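You operate a simulated robot arm through the tools that you are given. There is no shell and no other tool.

The job below is to be done with a simulated robot arm. You get a single attempt, and the scene is never put back.

Task
Back off the cover screw, open the breather box and put its filter in the orange box.
Fine: breather key back in its holder; the cover stays open.

It is judged by the outcome, as a careful person would: the job done as asked, and still so three seconds after it is handed in. It fails if anything else is knocked over, pushed out of place, dropped, spilled or broken. A push-on lid holds only when it is set on centred and level and pressed home; a screw cap is set on level and turned clockwise until tight.

Robot
A 7-joint arm with a two-finger parallel gripper, fixed in place. Base frame: the origin is at the foot of the arm, x ahead of it, y to its left, z up; the work surface is at about z = 80. Units: cm, rad, N and s.
With the tool pointing down near the work surface it reaches from about 24 to 68 cm from the base axis. Its first joint turns from -1.152 to 1.152 rad. Payload 2.4 kg.
The TCP is the grasp point between the finger pads, 3 cm short of the fingertips. In the tool frame z runs along the fingers and y along their closing line. The gripper opens to 9.4 cm. The fingers are 2.8 cm wide and 1 cm thick; the gripper's body (5 by 9.6 cm) begins 5.5 cm behind the TCP.
Orientation is that of the tool frame in the base frame, as a unit quaternion [x, y, z, w]. With the fingers straight down and closing along the base's y, the tool's x points along the base's -x, its y along +y and its z along -z.

Tools
- The arm moves only by the tool drive_tool. Its arguments are lists of equal length, an entry for each row: "xyz": the shift along the tool's x, y, z in cm, a list of three; "delta_rot": the turn, a rotation vector about the tool's x, y, z in rad, a list of three; "hand": the opening, from 0 (shut) to 1 (fully open). In form: {"xyz": [[dx, dy, dz], ...], "delta_rot": [[wx, wy, wz], ...], "hand": [hand, ...]}. A call has 1 to 20 rows; each row is the pose to reach, as a shift and turn from the pose commanded when the call began, along the tool's axes at that moment. Each row takes 0.2 s and may step no farther than 5 cm and 0.15 rad from the row before; otherwise, or with a gripper value out of range, the whole call is refused. Where a pose cannot be reached the arm comes as near as it can. A force on the tool above 70 N (or 10 N above the force at the start of the call, whichever is more), or a blocked arm, ends the call early, and 0.2 s more pass. Each finger travels about 15.3 cm/s and halts on what it meets, pressing with about 36 N; the grip force reading is that of the motor and also rises with nothing between the fingers. The clock runs only during rows and for 0.2 s after the last one: add rows that repeat a pose to give the fingers time. The reply holds the time, the measured pose of the TCP, the force on the tool along the base axes, the opening and the grip force, in the units named above and with some noise, with the torque about the TCP (base axes, N m) and any sound that the robot's microphone picked up, and new pictures: "views" is both (left out), scene, wrist or none.
- Cameras (640 x 400 px; columns grow to the right, rows downward): "scene" is fixed at [5.74, 49.96, 144.42]; the picture's right is [-0.60, -0.80, 0.00], its down [-0.52, 0.39, -0.76] and it looks along [0.61, -0.46, -0.65] (base axes); focal length 307 px, centre (320, 200). "wrist" rides on the gripper at [7.6, 1.4, -10.3] in the tool frame; the picture's right is [-0.18, 0.98, 0.00], its down [-0.75, -0.14, -0.64] and it looks along [-0.63, -0.12, 0.77] (tool axes); focal length 243 px, centre (320, 200).
- pixel_to_xyz(camera, pixels): for up to 12 pixels [column, row] of the newest picture of that camera ("zoom" is the newest enlarged one), the place [x, y, z] in the base frame of the surface seen there, good to about 0.2 cm, but the place of the scene camera against the robot may be out by one fixed shift of up to 1.8 cm in any direction. The clock stands still meanwhile.
- close_up(camera, box): a new picture of the part [left, top, right, bottom] of that camera's present view, enlarged. The clock stands still meanwhile.
- finish_job(): hands the job in; it is judged then, once.

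Open the gripper and draw the arm clear of the work before you hand the job in, unless the task says otherwise.

The tools are called after "Emit:" by a JSON object that holds its "api" and its "payload". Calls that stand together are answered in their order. drive_tool: Moves the arm, as the interface text tells. Its arguments: {"type":"object","properties":{"xyz":{"type":"array","items":{"type":"array","items":{"type":"number"}}},"delta_rot":{"type":"array","items":{"type":"array","items":{"type":"number"}}},"hand":{"type":"array","items":{"type":"number"}},"views":{"type":"string","enum":["both","scene","wrist","none"]}},"required":["xyz","delta_rot","hand"]} The other tools are called the same way: pixel_to_xyz (camera, pixels) gives the place of the surface under pixels of a picture; close_up (camera, box) takes an enlarged picture of a part of a camera's view; finish_job () hands the job in.

At the start:

```text
t: 0.0
tool_pos: [36.58, -0.89, 120.77]
orientation: [0.0, 1.0, 0.001, 0.0]
wrist_force: [-0.1, 0.0, -0.3]
moment: [0.03, 0.0, -0.01]
gripper_width: 9.4
finger_force: 0.2
```

scene: 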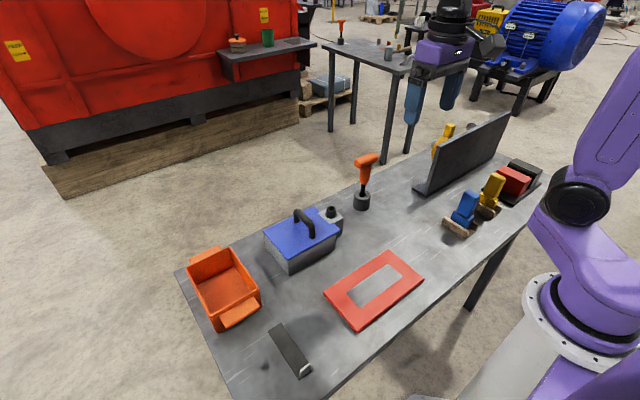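
wrist: 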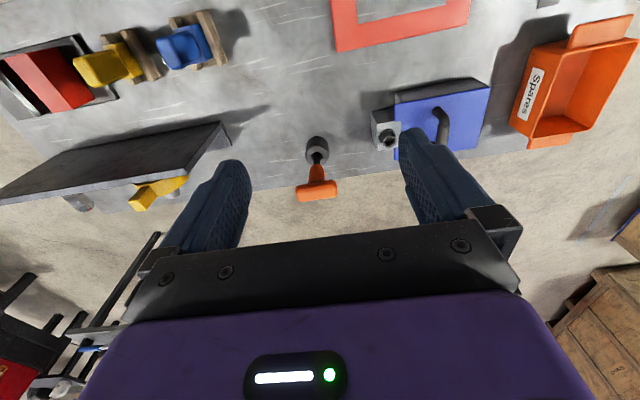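

I start by looking closely at the breather box (scene around 305,240), the orange key tool (365,175) and the other objects.

Emit:
{"api": "close_up", "payload": {"camera": "scene", "box": [240, 140, 400, 240]}}

Emit:
{"api": "close_up", "payload": {"camera": "scene", "box": [250, 190, 360, 280]}}

Emit:
{"api": "close_up", "payload": {"camera": "wrist", "box": [290, 60, 510, 210]}}

Emit:
{"api": "close_up", "payload": {"camera": "scene", "box": [400, 100, 560, 240]}}

```text
4.00 times, centred on (320, 190) of scene
```

zoom: 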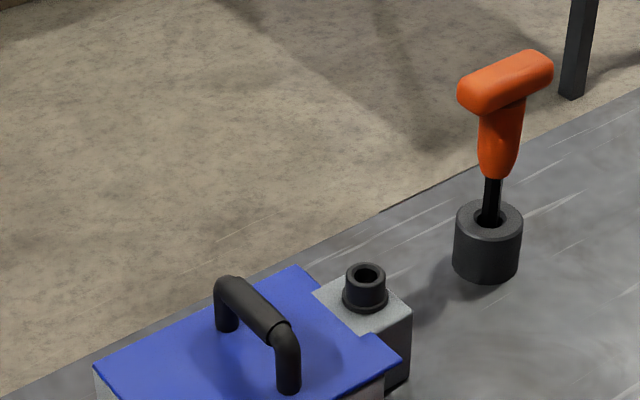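

```text
4.44 times, centred on (305, 235) of scene
```

zoom: 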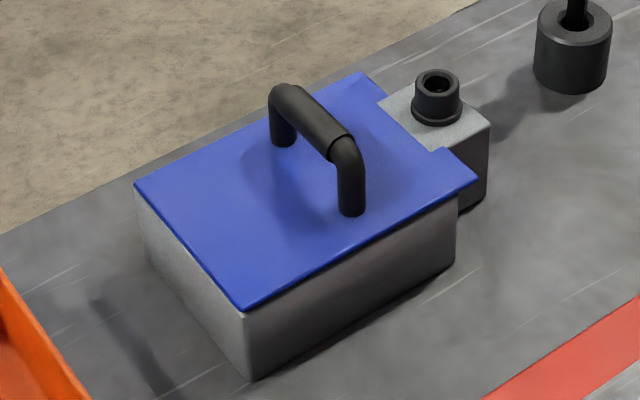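

```text
2.67 times, centred on (400, 135) of wrist
```

zoom: 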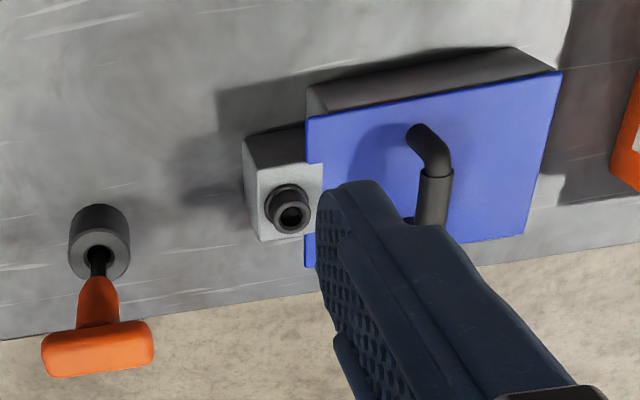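

```text
2.86 times, centred on (480, 170) of scene
```

zoom: 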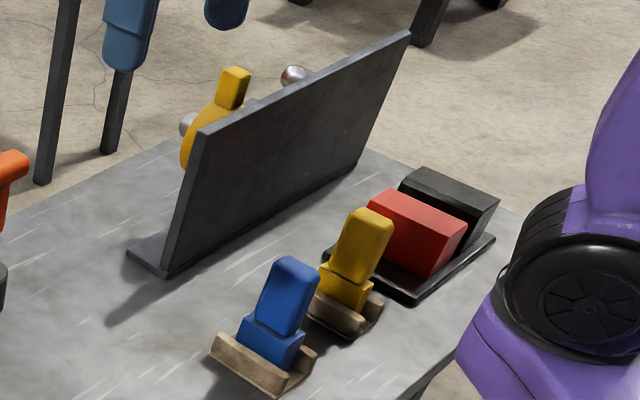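

The key is an orange T-handle standing in a dark cup (wrist view ~317,150-190); the screw socket is on the lug at the box's -y side (wrist ~388,139). I measure these points in both cameras.

Emit:
{"api": "pixel_to_xyz", "payload": {"camera": "wrist", "pixels": [[301, 189], [335, 186], [318, 188], [317, 141], [309, 148], [326, 148], [388, 139], [383, 130], [397, 110], [486, 85], [430, 130], [433, 109]]}}

Emit:
{"api": "pixel_to_xyz", "payload": {"camera": "scene", "pixels": [[357, 162], [375, 156], [366, 158], [362, 196], [355, 195], [370, 195], [331, 209], [331, 214], [264, 233], [304, 259], [357, 231], [314, 208]]}}

```text
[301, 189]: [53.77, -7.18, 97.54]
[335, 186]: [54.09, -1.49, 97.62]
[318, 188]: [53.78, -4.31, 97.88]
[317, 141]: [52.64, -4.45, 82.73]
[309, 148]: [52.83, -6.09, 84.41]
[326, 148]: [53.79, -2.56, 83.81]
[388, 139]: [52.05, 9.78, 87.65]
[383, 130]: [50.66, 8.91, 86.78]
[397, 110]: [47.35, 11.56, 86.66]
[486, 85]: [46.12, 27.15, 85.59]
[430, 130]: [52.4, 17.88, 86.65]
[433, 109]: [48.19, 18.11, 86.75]
```

```text
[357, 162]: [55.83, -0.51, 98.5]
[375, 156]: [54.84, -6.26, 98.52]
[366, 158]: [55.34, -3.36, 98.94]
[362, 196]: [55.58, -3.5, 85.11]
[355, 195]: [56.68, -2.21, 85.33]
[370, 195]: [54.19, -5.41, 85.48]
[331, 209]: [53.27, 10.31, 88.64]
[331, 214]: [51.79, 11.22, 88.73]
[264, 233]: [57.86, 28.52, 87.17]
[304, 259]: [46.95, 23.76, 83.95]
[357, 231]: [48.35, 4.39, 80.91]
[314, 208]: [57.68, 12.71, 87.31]
```

The scene camera reads about 1.2–1.5 cm off in x, 1 in y and 1 in z relative to the wrist camera. I move the arm to look at the breather box closer with the wrist camera.

Emit:
{"api": "drive_tool", "payload": {"xyz": [[0.6, 2.6, 3], [1.2, 5.2, 6], [1.8, 7.8, 9], [2.4, 10.4, 12], [3, 13, 15], [3, 13, 15]], "delta_rot": [[0, 0, 0], [0, 0, 0], [0, 0, 0], [0, 0, 0], [0, 0, 0], [0, 0, 0]], "hand": [1, 1, 1, 1, 1, 1]}}

```text
t: 1.4
tool_pos: [33.61, 12.11, 105.79]
orientation: [0.001, 1.0, 0.0, 0.0]
wrist_force: [-0.9, 1.3, -0.1]
moment: [-0.04, -0.01, -0.03]
gripper_width: 9.42
finger_force: 0.0
```

scene: 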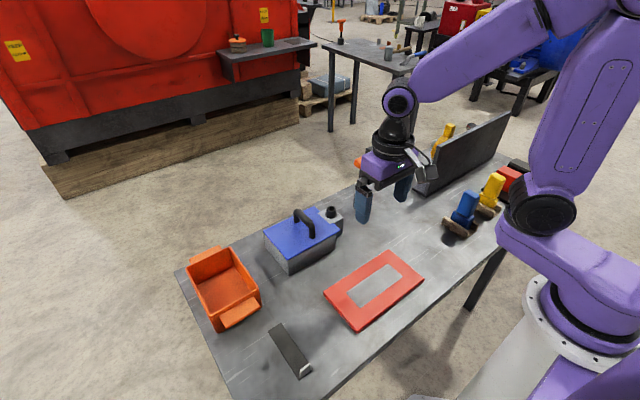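
wrist: 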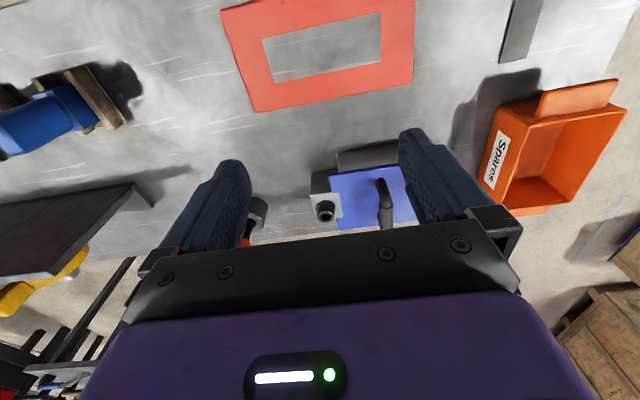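

The box lug and lid appear at wrist (325,205) and (375,195); I zoom in there and on the scene view.

Emit:
{"api": "close_up", "payload": {"camera": "wrist", "box": [230, 130, 430, 255]}}

Emit:
{"api": "close_up", "payload": {"camera": "scene", "box": [255, 195, 355, 275]}}

Emit:
{"api": "pixel_to_xyz", "payload": {"camera": "wrist", "pixels": [[325, 208], [325, 218], [317, 200], [340, 152], [335, 178], [385, 180], [388, 205], [257, 205], [560, 130], [540, 185], [500, 150], [600, 130]]}}

```text
3.20 times, centred on (330, 192) of wrist
```

zoom: 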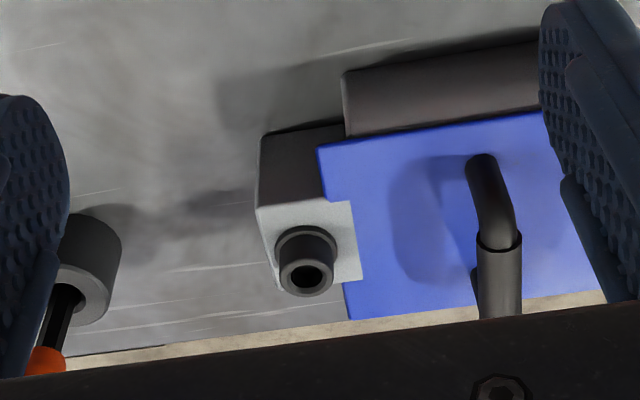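

```text
5.00 times, centred on (305, 235) of scene
```

zoom: 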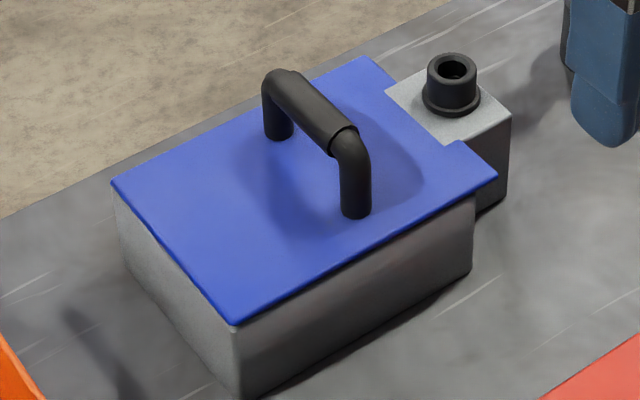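

```text
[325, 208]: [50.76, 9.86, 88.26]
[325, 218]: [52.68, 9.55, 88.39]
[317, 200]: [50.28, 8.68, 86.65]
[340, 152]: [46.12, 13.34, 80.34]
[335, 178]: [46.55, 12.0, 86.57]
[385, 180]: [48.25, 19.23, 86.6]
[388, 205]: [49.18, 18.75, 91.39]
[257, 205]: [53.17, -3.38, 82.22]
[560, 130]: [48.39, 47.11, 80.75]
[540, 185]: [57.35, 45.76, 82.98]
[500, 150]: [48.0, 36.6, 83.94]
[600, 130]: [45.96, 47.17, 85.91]
```

The box looks to have its lug with screw (center ≈ (51.7, 9.7), top z≈88.4) and a lid handle along x. Next I move above the key at (53.9, -4.3) while turning the gripper a quarter turn clockwise (seen from above) to close across the T-bar.

Emit:
{"api": "drive_tool", "payload": {"xyz": [[0, 0, -3], [0, 0, -6], [-2, -1.6, -6], [-4, -3.2, -6], [-6, -4.8, -6], [-8, -6.4, -6], [-10, -8, -6], [-12, -9.6, -6], [-14, -11.2, -6], [-16, -12.8, -6], [-18, -14.4, -6], [-20.3, -16.4, -6], [-20.3, -16.4, -6]], "delta_rot": [[0, 0, 0.0], [0, 0, 0.14], [0, 0, 0.28], [0, 0, 0.42], [0, 0, 0.56], [0, 0, 0.7], [0, 0, 0.84], [0, 0, 0.98], [0, 0, 1.12], [0, 0, 1.26], [0, 0, 1.4], [0, 0, 1.54], [0, 0, 1.5708]], "hand": [1, 1, 1, 1, 1, 1, 1, 1, 1, 1, 1, 1, 1]}}

```text
t: 4.2
tool_pos: [53.89, -4.47, 111.83]
orientation: [0.708, 0.706, 0.0, 0.001]
wrist_force: [-0.4, -0.1, 0.2]
moment: [0.03, -0.03, 0.03]
gripper_width: 9.39
finger_force: 0.0
```

scene: 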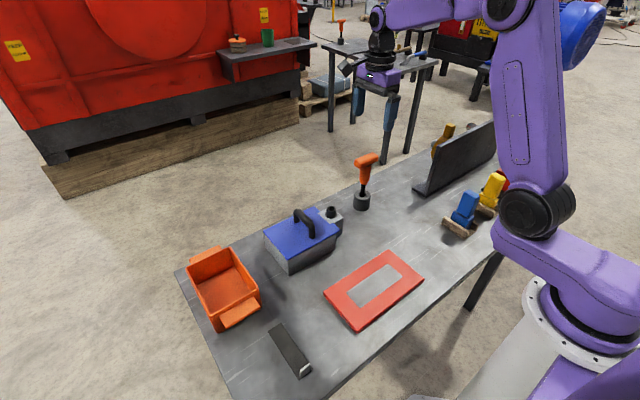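
wrist: 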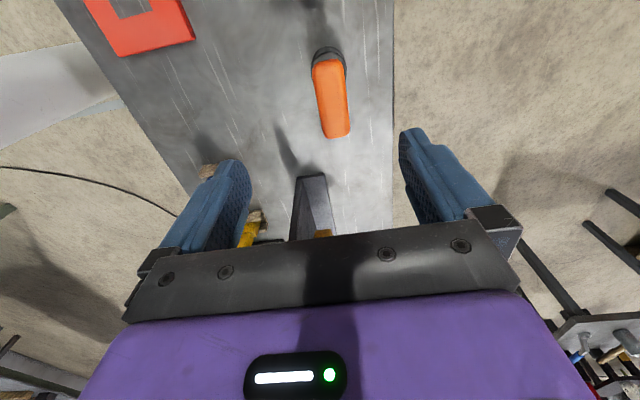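

The T-bar shows at wrist (318..346, 62..135), slightly rotated. I zoom and measure its edges.

Emit:
{"api": "close_up", "payload": {"camera": "wrist", "box": [260, 30, 400, 160]}}

Emit:
{"api": "pixel_to_xyz", "payload": {"camera": "wrist", "pixels": [[328, 68], [330, 80], [333, 95], [336, 110], [339, 130], [318, 90], [345, 90], [322, 115], [349, 115], [328, 57], [320, 55], [338, 52]]}}

Emit:
{"api": "close_up", "payload": {"camera": "scene", "box": [335, 145, 395, 215]}}

```text
3.08 times, centred on (330, 95) of wrist
```

zoom: 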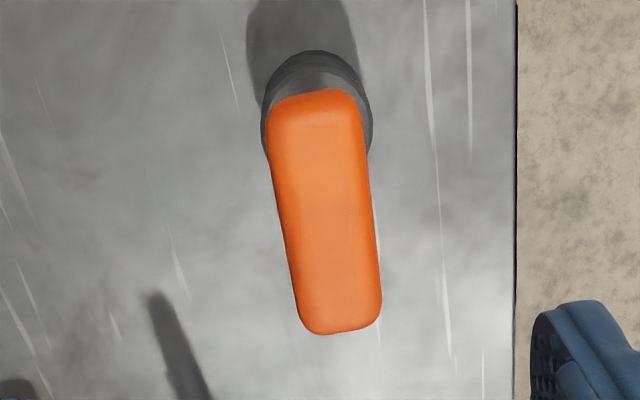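

```text
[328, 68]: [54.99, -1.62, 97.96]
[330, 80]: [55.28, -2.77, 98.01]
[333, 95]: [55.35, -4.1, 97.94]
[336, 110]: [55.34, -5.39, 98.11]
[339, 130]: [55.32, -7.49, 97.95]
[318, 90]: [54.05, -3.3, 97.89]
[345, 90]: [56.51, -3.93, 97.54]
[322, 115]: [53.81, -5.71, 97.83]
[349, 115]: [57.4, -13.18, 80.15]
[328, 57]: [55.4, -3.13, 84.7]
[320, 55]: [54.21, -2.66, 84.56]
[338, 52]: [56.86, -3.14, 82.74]
```

```text
5.71 times, centred on (365, 180) of scene
```

zoom: 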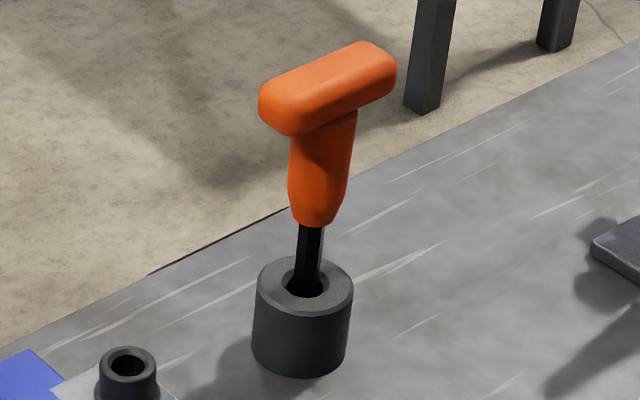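

Computed from the views, the T-bar runs along y, centre ≈ (55.0, -5.0), about 2.9 wide and 7.5 long, top at z≈98. I lower to z≈105 over it and recheck centring.

Emit:
{"api": "drive_tool", "payload": {"xyz": [[-0.2, 0.5, 2], [-0.55, 1.1, 4.5], [-0.55, 1.1, 7], [-0.55, 1.1, 7]], "delta_rot": [[0, 0, 0], [0, 0, 0], [0, 0, 0], [0, 0, 0]], "hand": [1, 1, 1, 1]}}

```text
t: 5.2
tool_pos: [54.92, -4.83, 104.76]
orientation: [0.707, 0.707, 0.0, 0.001]
wrist_force: [0.0, 0.2, 0.3]
moment: [-0.01, 0.01, -0.02]
gripper_width: 9.38
finger_force: 0.1
```

scene: 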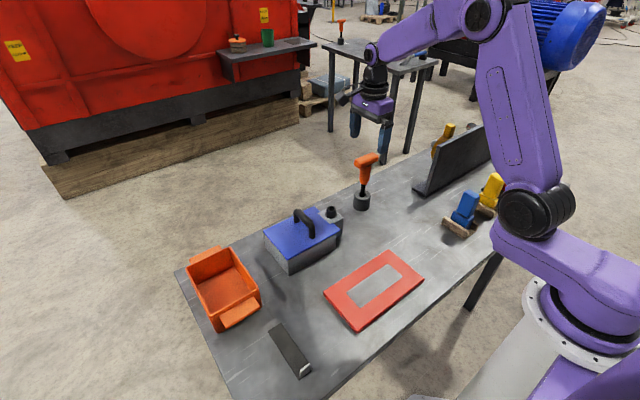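
wrist: 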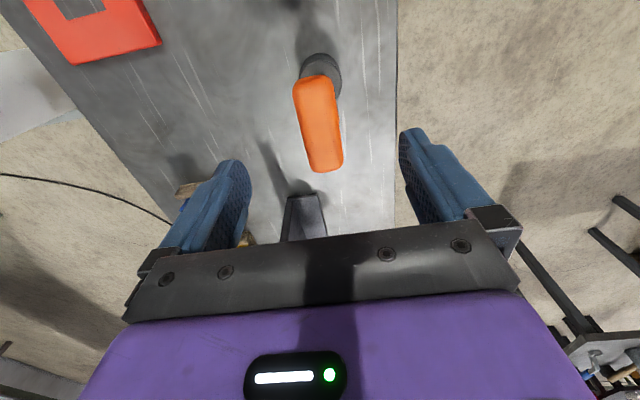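

The T-bar lies aligned with the tool's x axis and centred at column 320. I descend 8 cm so the pads straddle the bar, then close.

Emit:
{"api": "drive_tool", "payload": {"xyz": [[0.15, 0, 3], [0.3, 0, 6], [0.3, 0, 8], [0.3, 0, 8]], "delta_rot": [[0, 0, 0], [0, 0, 0], [0, 0, 0], [0, 0, 0]], "hand": [1, 1, 1, 1]}}

```text
t: 6.2
tool_pos: [54.73, -4.47, 96.7]
orientation: [0.707, 0.707, 0.0, -0.001]
wrist_force: [0.1, 0.0, -0.5]
moment: [-0.01, 0.04, -0.01]
gripper_width: 9.38
finger_force: 0.2
```

scene: 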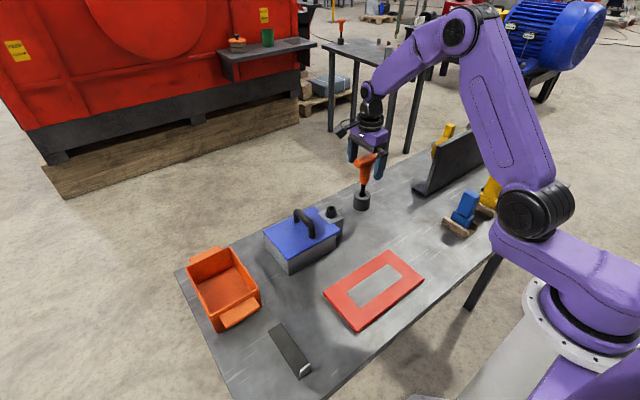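
wrist: 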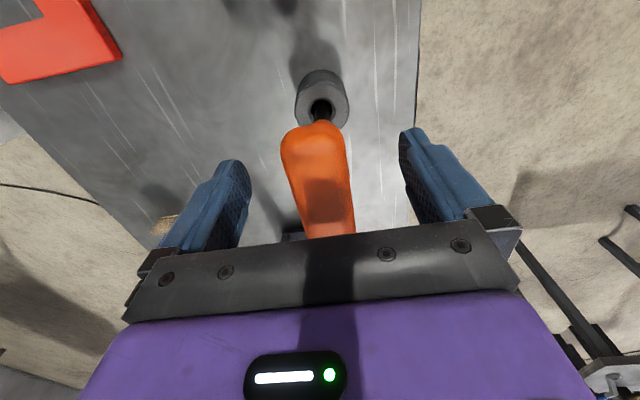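

The holder's hole at wrist (321,110) lies right on the tool axis and the bar is centred between the pads. I close the gripper.

Emit:
{"api": "drive_tool", "payload": {"xyz": [[0, 0, 0], [0, 0, 0], [0, 0, 0]], "delta_rot": [[0, 0, 0], [0, 0, 0], [0, 0, 0]], "hand": [0.5, 0.2, 0]}}

```text
t: 7.0
tool_pos: [54.93, -4.72, 96.74]
orientation: [0.708, 0.707, 0.0, 0.0]
wrist_force: [0.0, -0.3, -0.3]
moment: [0.01, -0.01, -0.02]
gripper_width: 3.37
finger_force: 36.2
```

scene: 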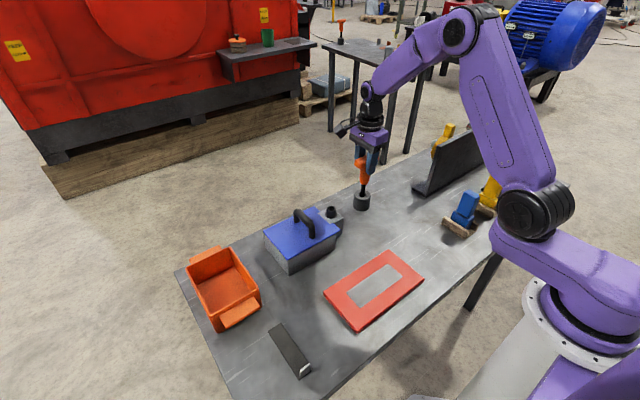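
wrist: 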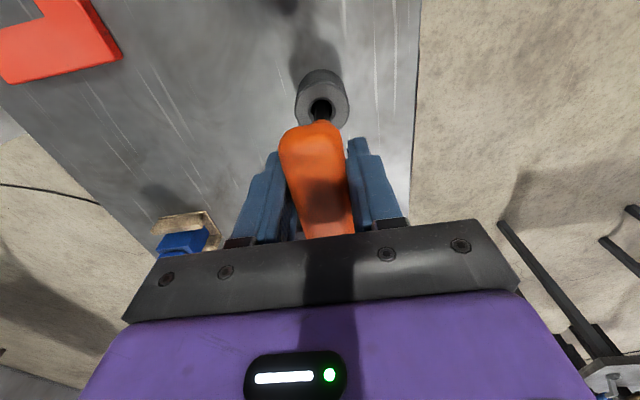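

Gripped at width 3.37 with 36 N. I lift the key straight up 7 cm out of the holder (return pose noted: TCP ≈ (54.98, -4.54, 96.77)).

Emit:
{"api": "drive_tool", "payload": {"xyz": [[0, 0, -1], [0, 0, -2.5], [0, 0, -4], [0, 0, -5.5], [0, 0, -7], [0, 0, -7]], "delta_rot": [[0, 0, 0], [0, 0, 0], [0, 0, 0], [0, 0, 0], [0, 0, 0], [0, 0, 0]], "hand": [0, 0, 0, 0, 0, 0]}}

Emit:
{"api": "close_up", "payload": {"camera": "scene", "box": [330, 110, 410, 220]}}

Emit:
{"api": "close_up", "payload": {"camera": "wrist", "box": [230, 40, 430, 240]}}

```text
t: 8.4
tool_pos: [55.04, -4.57, 103.78]
orientation: [0.707, 0.707, 0.0, 0.0]
wrist_force: [-0.4, -0.2, -0.7]
moment: [0.04, -0.03, 0.01]
gripper_width: 3.4
finger_force: 35.8
```

scene: 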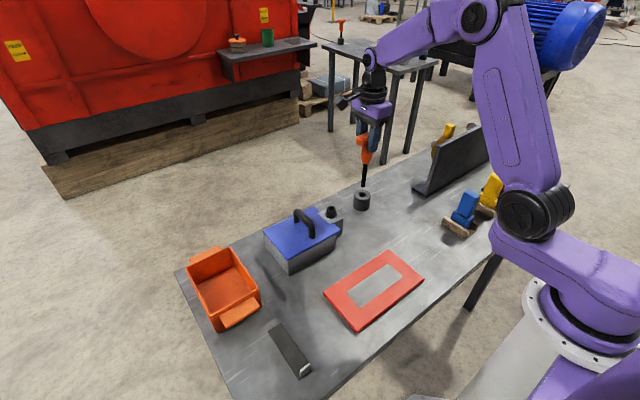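
wrist: 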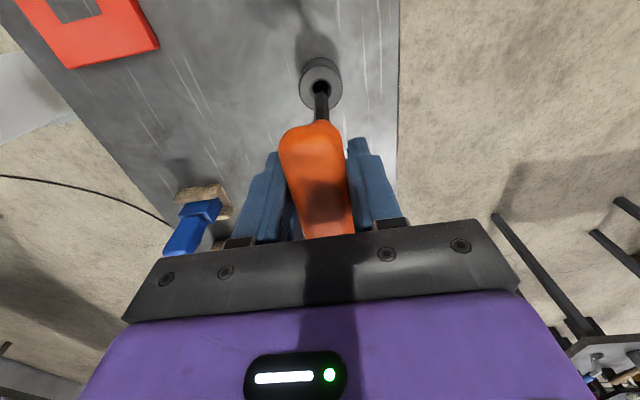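

```text
3.64 times, centred on (370, 165) of scene
```

zoom: 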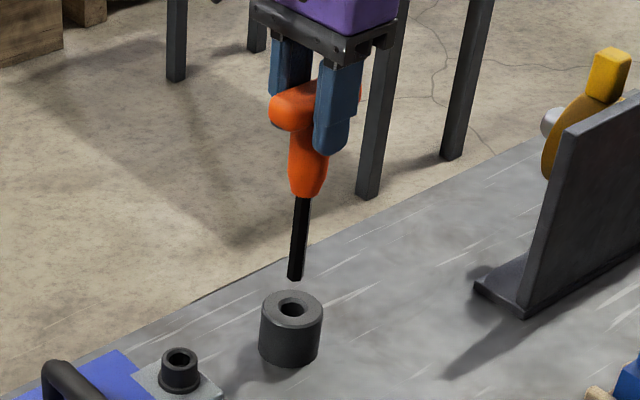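

```text
2.00 times, centred on (330, 140) of wrist
```

zoom: 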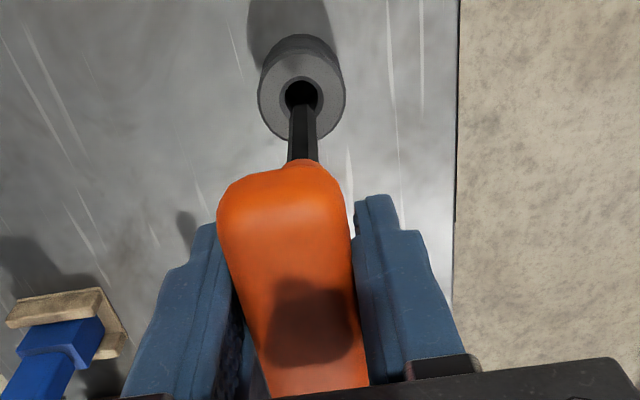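

The key is clear of the holder. I measure the key tip (scene ~ (363,185)) and holder top to know the key's length below the TCP.

Emit:
{"api": "pixel_to_xyz", "payload": {"camera": "scene", "pixels": [[363, 185], [363, 183], [364, 175], [366, 165], [358, 195], [370, 193], [362, 200], [331, 208], [331, 205], [333, 214]]}}

Emit:
{"api": "pixel_to_xyz", "payload": {"camera": "wrist", "pixels": [[321, 88], [320, 92], [321, 105], [308, 88], [335, 88], [321, 73], [318, 100], [324, 100]]}}

Emit:
{"api": "close_up", "payload": {"camera": "scene", "box": [345, 155, 385, 205]}}

```text
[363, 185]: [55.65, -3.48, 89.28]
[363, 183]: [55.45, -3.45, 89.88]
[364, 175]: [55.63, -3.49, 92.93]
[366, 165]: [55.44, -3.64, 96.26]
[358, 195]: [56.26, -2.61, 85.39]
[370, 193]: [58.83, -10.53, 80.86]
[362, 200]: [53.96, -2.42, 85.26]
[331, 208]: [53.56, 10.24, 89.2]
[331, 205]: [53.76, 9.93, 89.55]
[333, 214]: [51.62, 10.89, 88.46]
```

```text
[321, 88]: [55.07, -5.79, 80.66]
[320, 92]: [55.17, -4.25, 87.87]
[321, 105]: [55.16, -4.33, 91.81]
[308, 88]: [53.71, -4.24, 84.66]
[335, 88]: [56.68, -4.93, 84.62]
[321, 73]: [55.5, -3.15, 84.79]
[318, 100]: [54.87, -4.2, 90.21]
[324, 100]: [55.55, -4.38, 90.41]
```

```text
8.00 times, centred on (365, 180) of scene
```

zoom: 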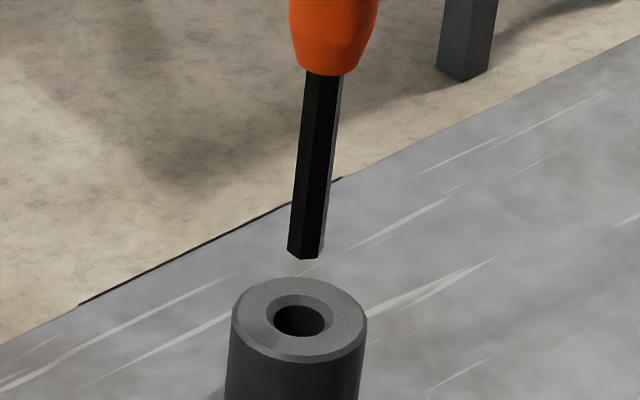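

The key tip (hex) is ~15.7 cm below the TCP. I carry it over the screw at ≈ (52.1, 9.4) with ~2 cm clearance.

Emit:
{"api": "drive_tool", "payload": {"xyz": [[0, 0, -2.5], [2, -0.4, -2.5], [5, -1, -2.5], [8, -1.7, -2.5], [11, -2.3, -2.5], [13.94, -2.88, -2.5], [13.94, -2.88, -2.5], [13.94, -2.88, -2.5]], "delta_rot": [[0, 0, 0], [0, 0, 0], [0, 0, 0], [0, 0, 0], [0, 0, 0], [0, 0, 0], [0, 0, 0], [0, 0, 0]], "hand": [0, 0, 0, 0, 0, 0, 0, 0]}}

Emit:
{"api": "close_up", "payload": {"camera": "scene", "box": [310, 170, 360, 230]}}

Emit:
{"api": "close_up", "payload": {"camera": "wrist", "box": [280, 50, 370, 130]}}

```text
t: 10.2
tool_pos: [52.1, 9.42, 106.24]
orientation: [0.707, 0.707, -0.001, 0.0]
wrist_force: [-0.1, -0.6, -1.6]
moment: [0.02, -0.05, 0.01]
gripper_width: 3.4
finger_force: 36.0
```

scene: 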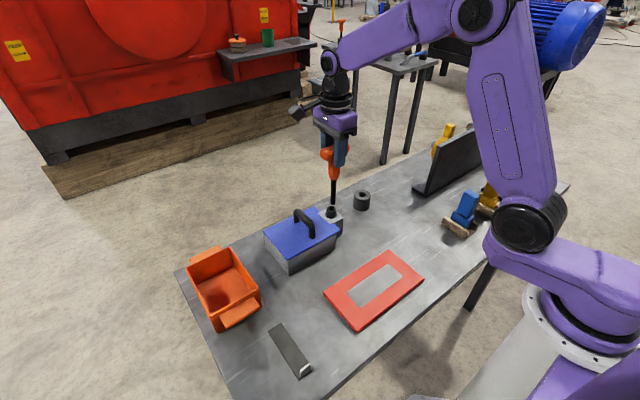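
wrist: 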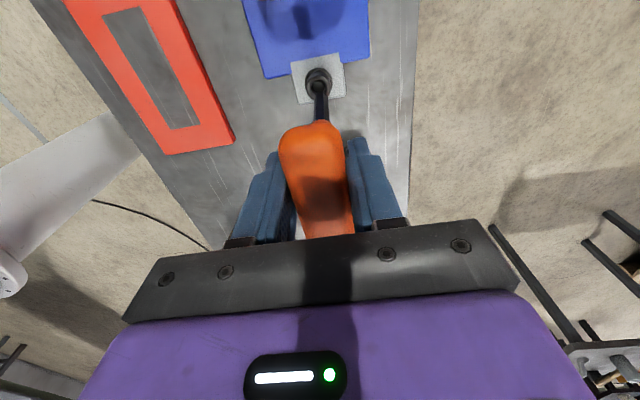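

```text
6.67 times, centred on (335, 200) of scene
```

zoom: 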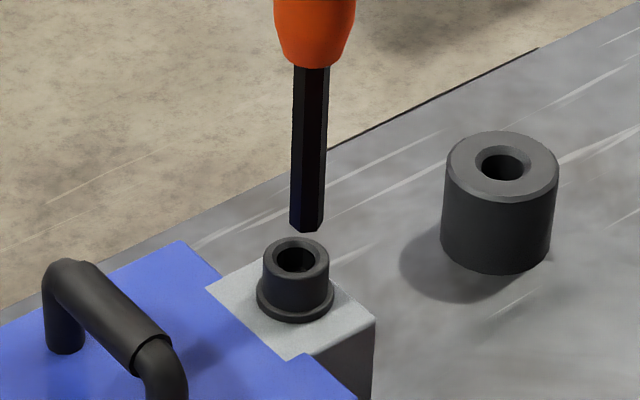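

```text
5.00 times, centred on (325, 90) of wrist
```

zoom: 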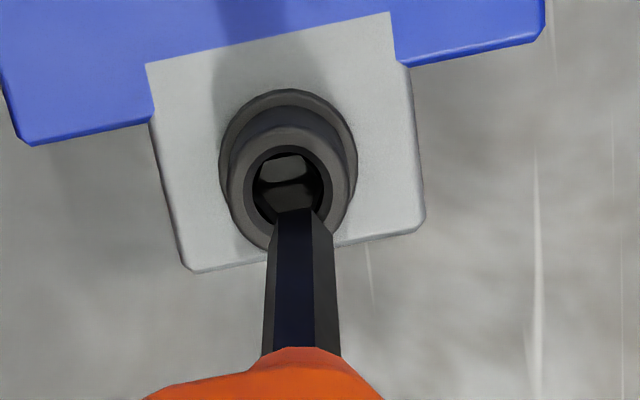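

The tip is almost above the socket (wrist zoom: hole centre ~ (292,187), key axis ~ (297,..)). I measure the rim points precisely to fine-tune.

Emit:
{"api": "pixel_to_xyz", "payload": {"camera": "zoom", "pixels": [[235, 185], [348, 190], [292, 135], [245, 210], [340, 215], [245, 150], [337, 150], [292, 141], [303, 260], [297, 225], [275, 260], [325, 260]]}}

Emit:
{"api": "pixel_to_xyz", "payload": {"camera": "scene", "pixels": [[331, 209], [327, 207], [336, 207], [331, 206], [332, 212], [333, 203], [333, 200], [334, 195]]}}

Emit:
{"api": "close_up", "payload": {"camera": "scene", "box": [322, 192, 346, 222]}}

```text
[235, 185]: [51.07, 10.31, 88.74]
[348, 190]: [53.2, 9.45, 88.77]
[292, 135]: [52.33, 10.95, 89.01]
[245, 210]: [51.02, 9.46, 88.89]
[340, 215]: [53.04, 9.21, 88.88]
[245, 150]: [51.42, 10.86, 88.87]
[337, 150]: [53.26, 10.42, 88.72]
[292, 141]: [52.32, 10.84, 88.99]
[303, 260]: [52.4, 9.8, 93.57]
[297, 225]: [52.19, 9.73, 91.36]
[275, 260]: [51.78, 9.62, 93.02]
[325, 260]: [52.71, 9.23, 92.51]
```

```text
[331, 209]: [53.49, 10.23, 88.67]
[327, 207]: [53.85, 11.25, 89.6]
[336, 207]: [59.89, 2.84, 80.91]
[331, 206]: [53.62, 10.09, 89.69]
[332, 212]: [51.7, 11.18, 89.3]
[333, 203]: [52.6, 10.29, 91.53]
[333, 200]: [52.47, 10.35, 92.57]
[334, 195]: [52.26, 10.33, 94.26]
```

```text
13.33 times, centred on (334, 207) of scene
```

zoom: 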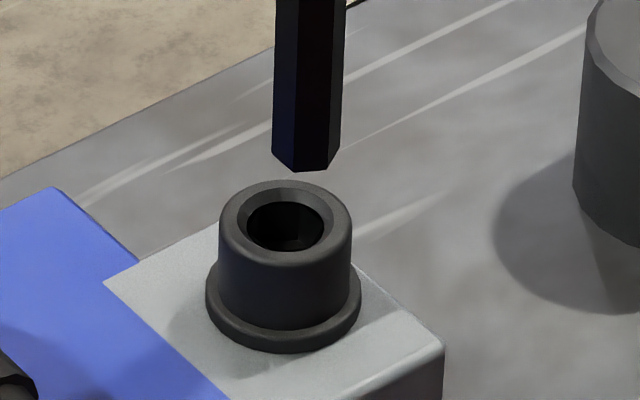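

Combining wrist and scene views, the key tip needs ≈ -0.1 in x and +0.55 in y to be over the socket centre. I make that shift and lower 1.2 cm, then check.

Emit:
{"api": "drive_tool", "payload": {"xyz": [[0.3, -0.05, 0], [0.55, -0.1, 0], [0.55, -0.1, 0.6], [0.55, -0.1, 1.1], [0.55, -0.1, 1.1]], "delta_rot": [[0, 0, 0], [0, 0, 0], [0, 0, 0], [0, 0, 0], [0, 0, 0]], "hand": [0, 0, 0, 0, 0]}}

Emit:
{"api": "close_up", "payload": {"camera": "scene", "box": [322, 192, 346, 222]}}

Emit:
{"api": "close_up", "payload": {"camera": "wrist", "box": [295, 65, 345, 125]}}

```text
t: 11.4
tool_pos: [51.95, 9.94, 105.11]
orientation: [0.707, 0.707, 0.0, 0.0]
wrist_force: [1.3, 0.0, -1.1]
moment: [0.02, 0.0, -0.01]
gripper_width: 3.37
finger_force: 35.9
```

scene: 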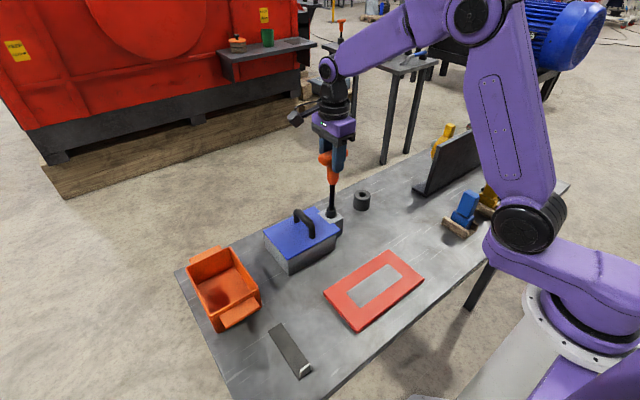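
wrist: 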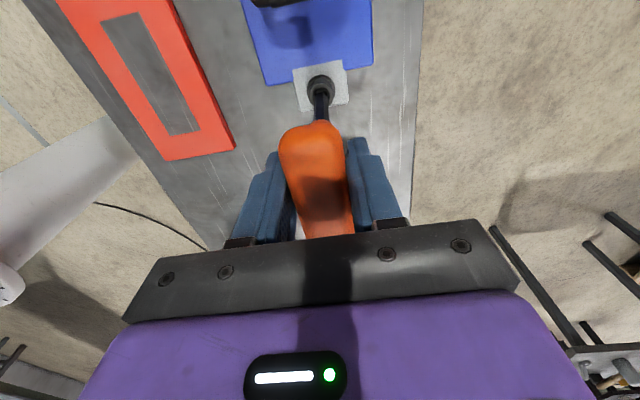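

```text
13.33 times, centred on (334, 207) of scene
```

zoom: 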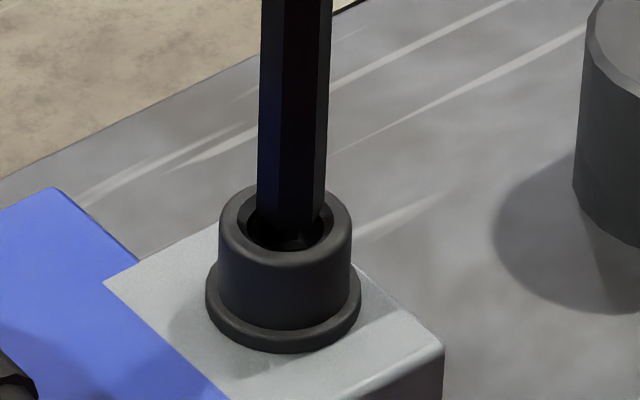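

```text
6.67 times, centred on (320, 95) of wrist
```

zoom: 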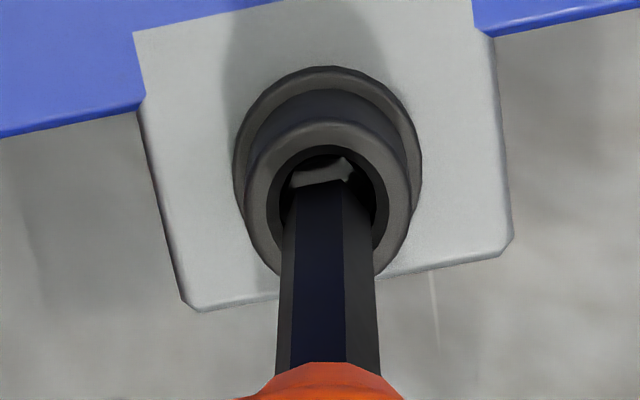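

The tip is now right over/at the socket mouth (wrist zoom: hole centre 327, key centre 327). I zoom further to see hex alignment in the socket.

Emit:
{"api": "close_up", "payload": {"camera": "wrist", "box": [308, 80, 334, 105]}}

Emit:
{"api": "close_up", "payload": {"camera": "scene", "box": [325, 203, 339, 215]}}

```text
16.00 times, centred on (321, 92) of wrist
```

zoom: 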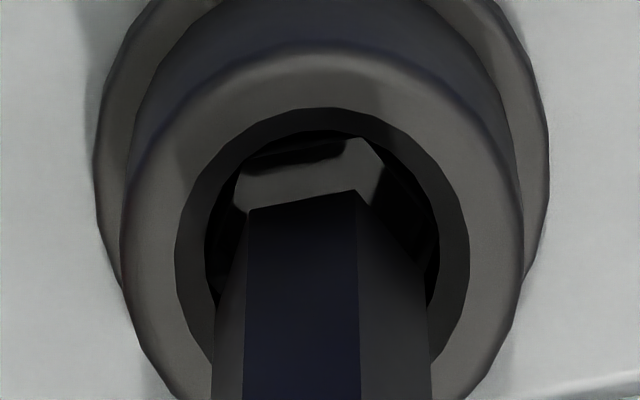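

```text
16.00 times, centred on (332, 209) of scene
```

zoom: 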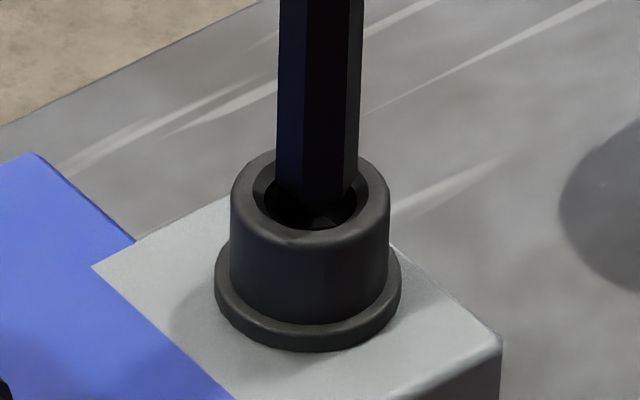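

The socket's hex edges look parallel to the key's. I lower 1 cm gently and check the force.

Emit:
{"api": "drive_tool", "payload": {"xyz": [[0.05, 0, 0.3], [0.05, 0, 0.6], [0.05, 0, 0.9], [0.05, 0, 0.9]], "delta_rot": [[0, 0, 0], [0, 0, 0], [0, 0, 0], [0, 0, 0]], "hand": [0, 0, 0, 0]}}

Emit:
{"api": "close_up", "payload": {"camera": "scene", "box": [322, 192, 346, 222]}}

Emit:
{"api": "close_up", "payload": {"camera": "wrist", "box": [295, 65, 345, 125]}}

```text
t: 12.4
tool_pos: [51.93, 9.95, 104.23]
orientation: [0.707, 0.707, 0.0, 0.0]
wrist_force: [0.8, -0.2, -0.6]
moment: [-0.02, 0.0, 0.01]
gripper_width: 3.35
finger_force: 36.0
```

scene: 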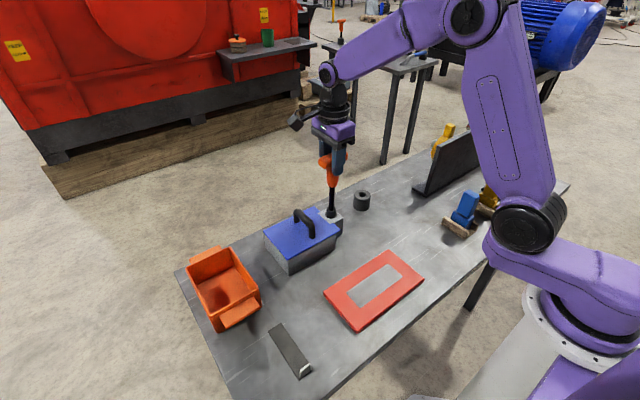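
wrist: 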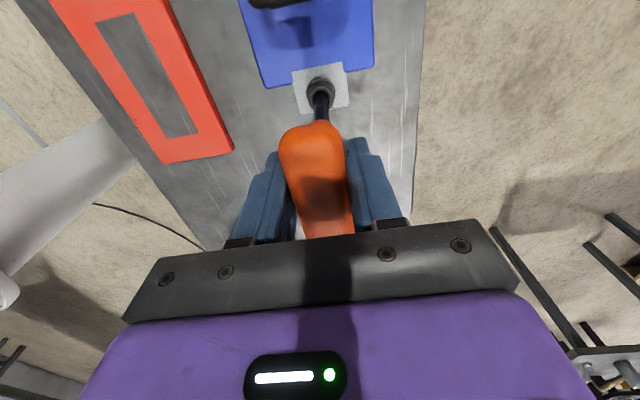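

```text
13.33 times, centred on (334, 207) of scene
```

zoom: 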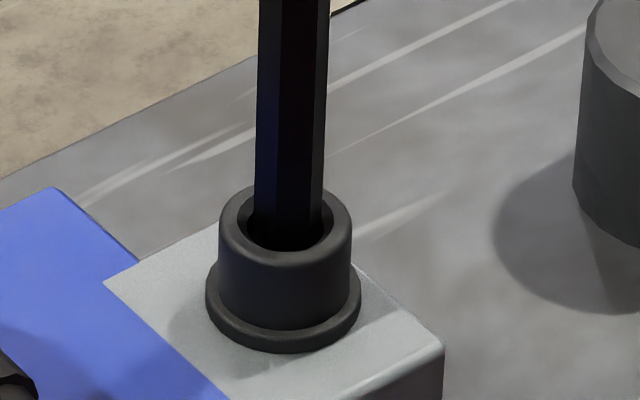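

```text
6.67 times, centred on (320, 95) of wrist
```

zoom: 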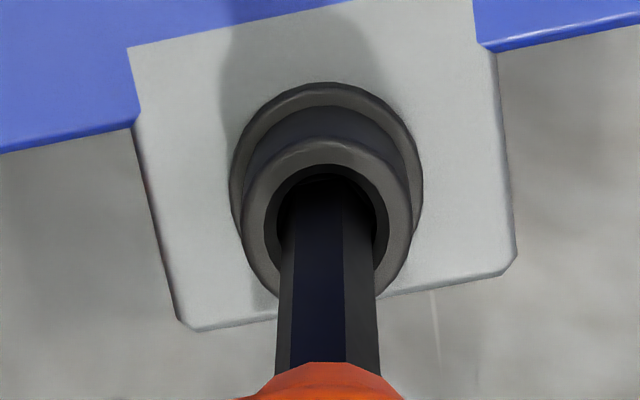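

No contact force yet; the tip is inside the mouth and centred. I continue down another 1 cm.

Emit:
{"api": "drive_tool", "payload": {"xyz": [[0, 0, 0.3], [0, 0, 0.6], [0, 0, 0.9], [0, 0, 0.9]], "delta_rot": [[0, 0, 0], [0, 0, 0], [0, 0, 0], [0, 0, 0]], "hand": [0, 0, 0, 0]}}

Emit:
{"api": "close_up", "payload": {"camera": "scene", "box": [322, 192, 346, 222]}}

Emit:
{"api": "close_up", "payload": {"camera": "wrist", "box": [295, 65, 345, 125]}}

```text
t: 13.4
tool_pos: [52.03, 9.95, 103.66]
orientation: [0.707, 0.707, 0.002, 0.001]
wrist_force: [-0.5, 0.8, 28.4]
moment: [0.05, 0.07, 0.02]
gripper_width: 3.43
finger_force: 36.2
```

scene: 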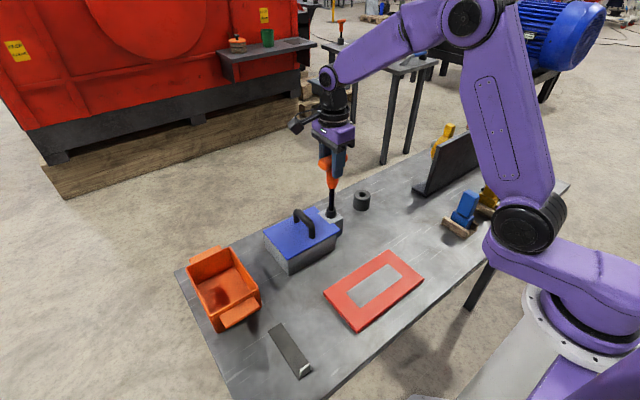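
wrist: 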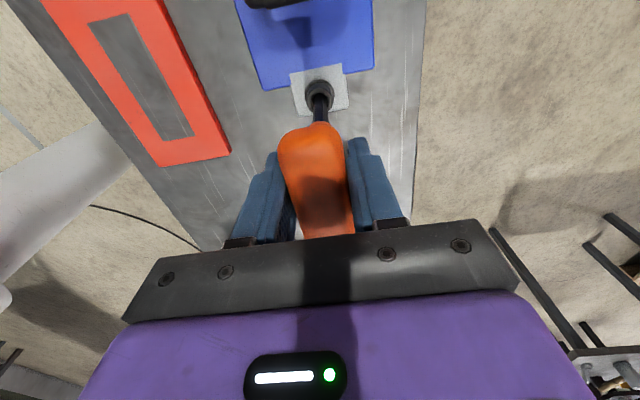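

```text
13.33 times, centred on (334, 207) of scene
```

zoom: 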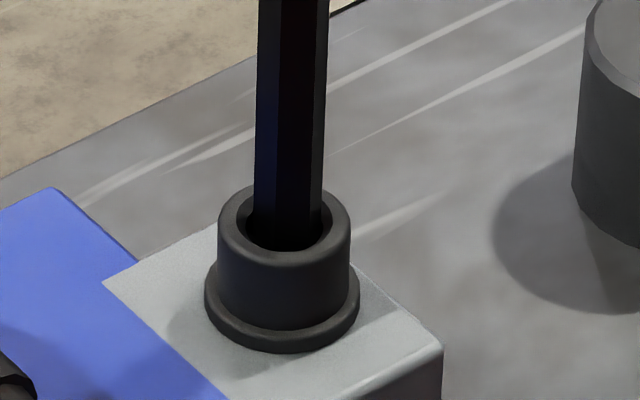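

```text
6.67 times, centred on (320, 95) of wrist
```

zoom: 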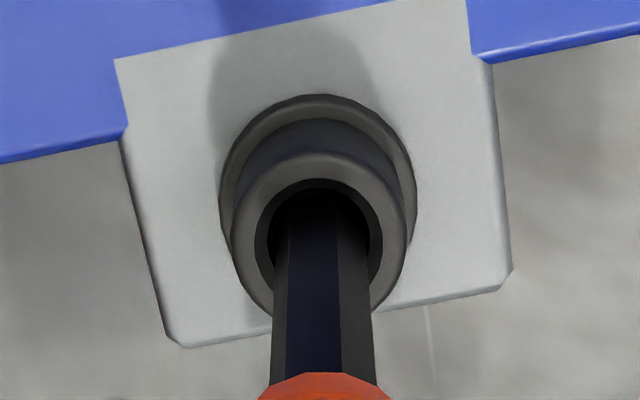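

Contact at TCP z≈103.66 with 28 N: either at the socket bottom or resting on the hex. I turn gently counterclockwise (tool -z) 0.3 rad under light pressure and watch torque and height.

Emit:
{"api": "drive_tool", "payload": {"xyz": [[0, 0, 0], [0, 0, 0], [0, 0, 0], [0, 0, 0]], "delta_rot": [[0, 0, -0.1], [0, 0, -0.2], [0, 0, -0.3], [0, 0, -0.3]], "hand": [0, 0, 0, 0]}}

Emit:
{"api": "close_up", "payload": {"camera": "scene", "box": [322, 192, 346, 222]}}

Emit:
{"api": "close_up", "payload": {"camera": "wrist", "box": [295, 65, 345, 125]}}

```text
t: 14.4
tool_pos: [51.97, 10.03, 103.56]
orientation: [0.594, 0.805, 0.002, 0.0]
wrist_force: [-1.3, -0.8, 27.6]
moment: [0.0, 0.13, -0.01]
gripper_width: 3.38
finger_force: 36.0
```

scene: 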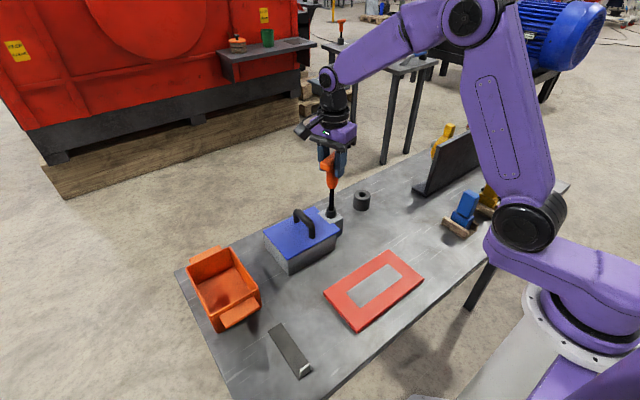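
wrist: 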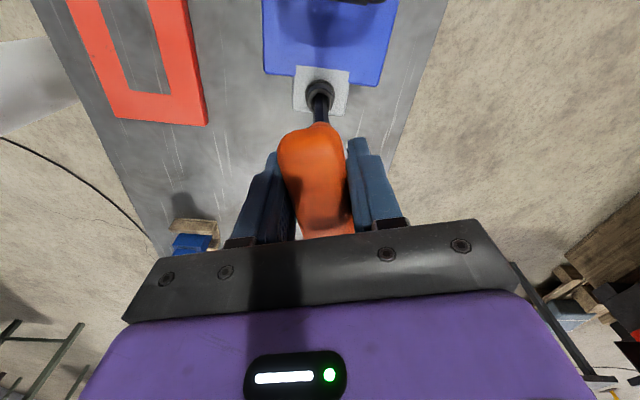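

```text
13.33 times, centred on (334, 207) of scene
```

zoom: 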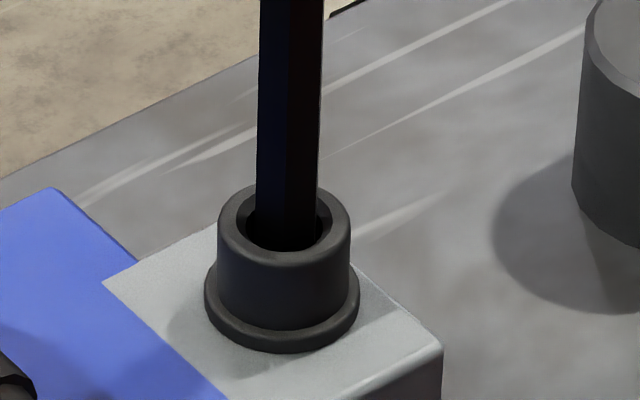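

```text
6.67 times, centred on (320, 95) of wrist
```

zoom: 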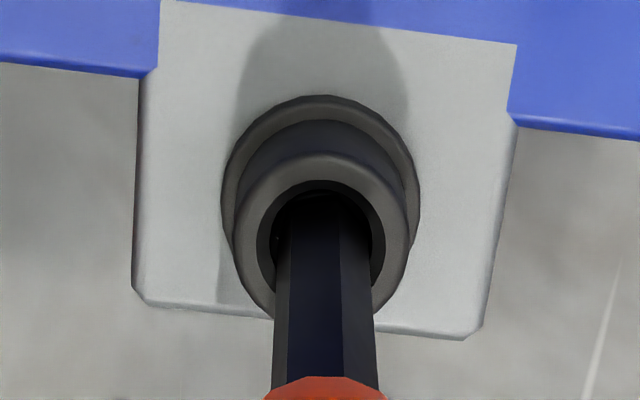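

No torque yet (Mz≈0). I continue counterclockwise with the same light pressure, up to another 0.6 rad, to find the hex drop-in or resistance.

Emit:
{"api": "drive_tool", "payload": {"xyz": [[0, 0, 0], [0, 0, 0], [0, 0, 0], [0, 0, 0]], "delta_rot": [[0, 0, -0.1], [0, 0, -0.2], [0, 0, -0.3], [0, 0, -0.3]], "hand": [0, 0, 0, 0], "views": "none"}}

```text
t: 15.4
tool_pos: [51.91, 10.0, 103.47]
orientation: [0.467, 0.884, 0.001, 0.0]
wrist_force: [-2.8, -2.2, 28.9]
moment: [-0.03, 0.12, -0.03]
gripper_width: 3.38
finger_force: 35.7
```

Still no torque. I continue another 0.3 rad.

Emit:
{"api": "drive_tool", "payload": {"xyz": [[0, 0, 0], [0, 0, 0], [0, 0, 0], [0, 0, 0]], "delta_rot": [[0, 0, -0.1], [0, 0, -0.2], [0, 0, -0.3], [0, 0, -0.3]], "hand": [0, 0, 0, 0]}}

Emit:
{"api": "close_up", "payload": {"camera": "scene", "box": [322, 192, 346, 222]}}

Emit:
{"api": "close_up", "payload": {"camera": "wrist", "box": [295, 65, 345, 125]}}

```text
t: 16.4
tool_pos: [51.97, 9.86, 103.4]
orientation: [0.328, 0.945, 0.0, 0.0]
wrist_force: [-6.9, -4.1, 27.8]
moment: [-0.11, 0.28, -0.04]
gripper_width: 3.41
finger_force: 35.5
```

scene: 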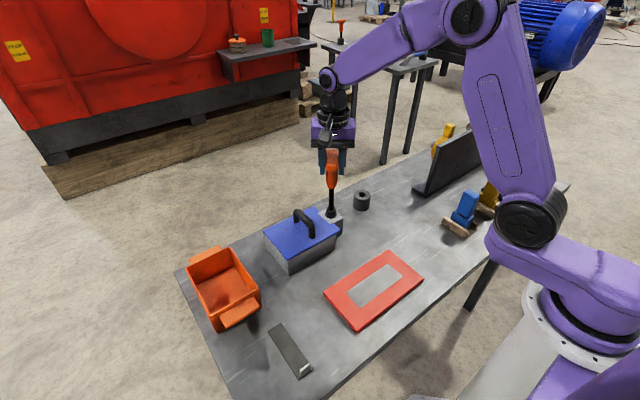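
wrist: 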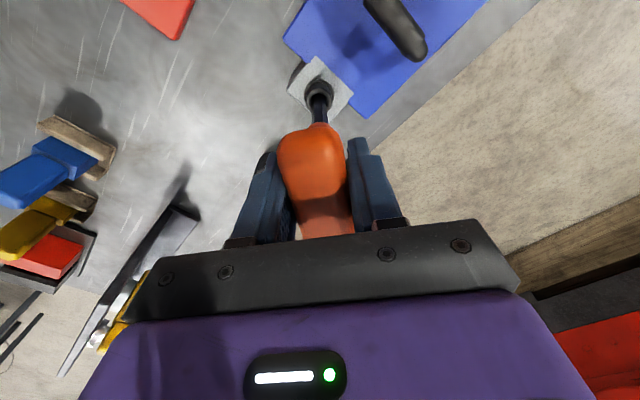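

```text
13.33 times, centred on (334, 207) of scene
```

zoom: 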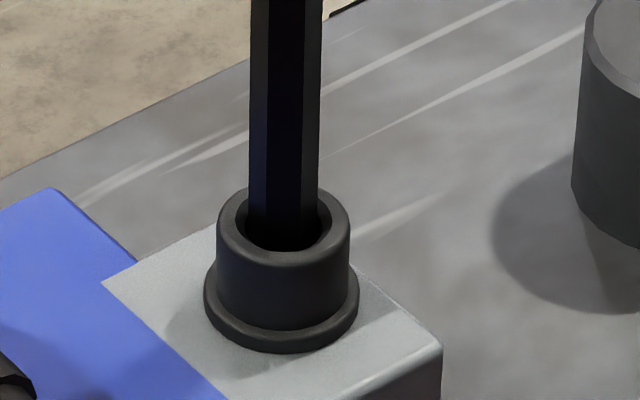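

```text
6.67 times, centred on (320, 95) of wrist
```

zoom: 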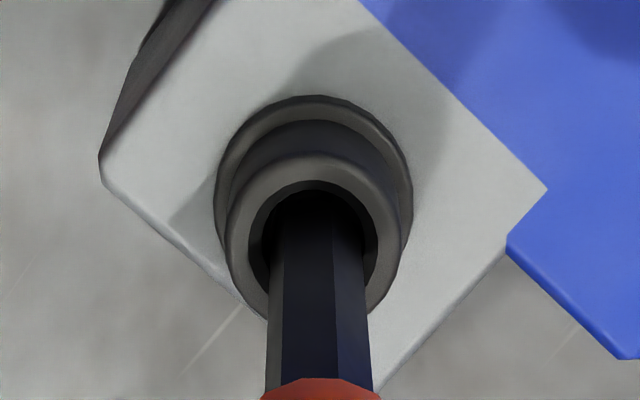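

Key handle has shifted slightly in the grip, so the key may be resting inside the socket without hex engagement. I look at the scene close-up to judge the key's depth in the socket.

Emit:
{"api": "close_up", "payload": {"camera": "scene", "box": [310, 140, 360, 225]}}

Emit:
{"api": "pixel_to_xyz", "payload": {"camera": "scene", "pixels": [[331, 186], [331, 189], [331, 192], [331, 200], [331, 205], [332, 212], [331, 180]]}}

Emit:
{"api": "close_up", "payload": {"camera": "wrist", "box": [220, 70, 420, 250]}}

```text
4.71 times, centred on (335, 182) of scene
```

zoom: 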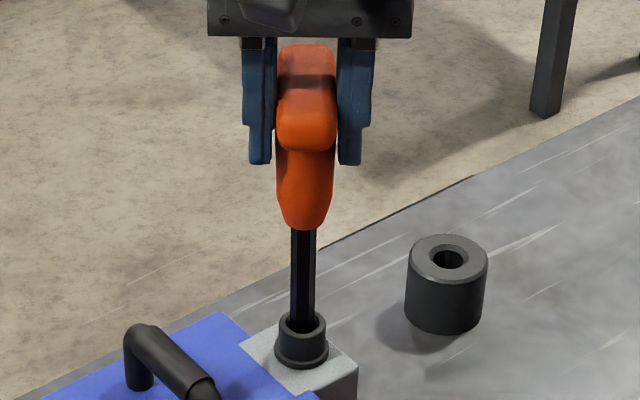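

```text
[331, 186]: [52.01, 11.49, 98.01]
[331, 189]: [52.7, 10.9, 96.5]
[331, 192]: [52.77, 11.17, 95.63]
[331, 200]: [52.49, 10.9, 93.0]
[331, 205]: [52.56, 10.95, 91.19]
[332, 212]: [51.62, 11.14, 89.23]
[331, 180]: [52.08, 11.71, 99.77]
```

```text
2.22 times, centred on (320, 160) of wrist
```

zoom: 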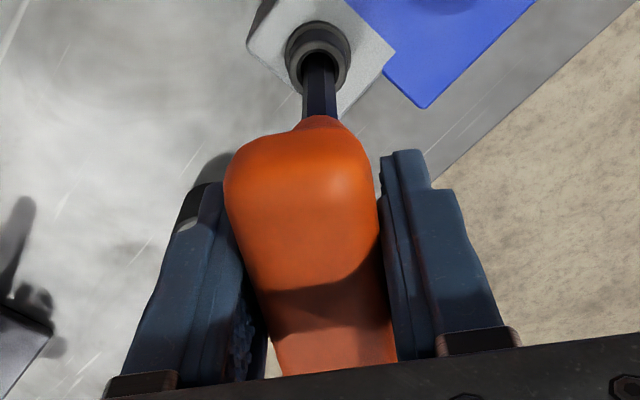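

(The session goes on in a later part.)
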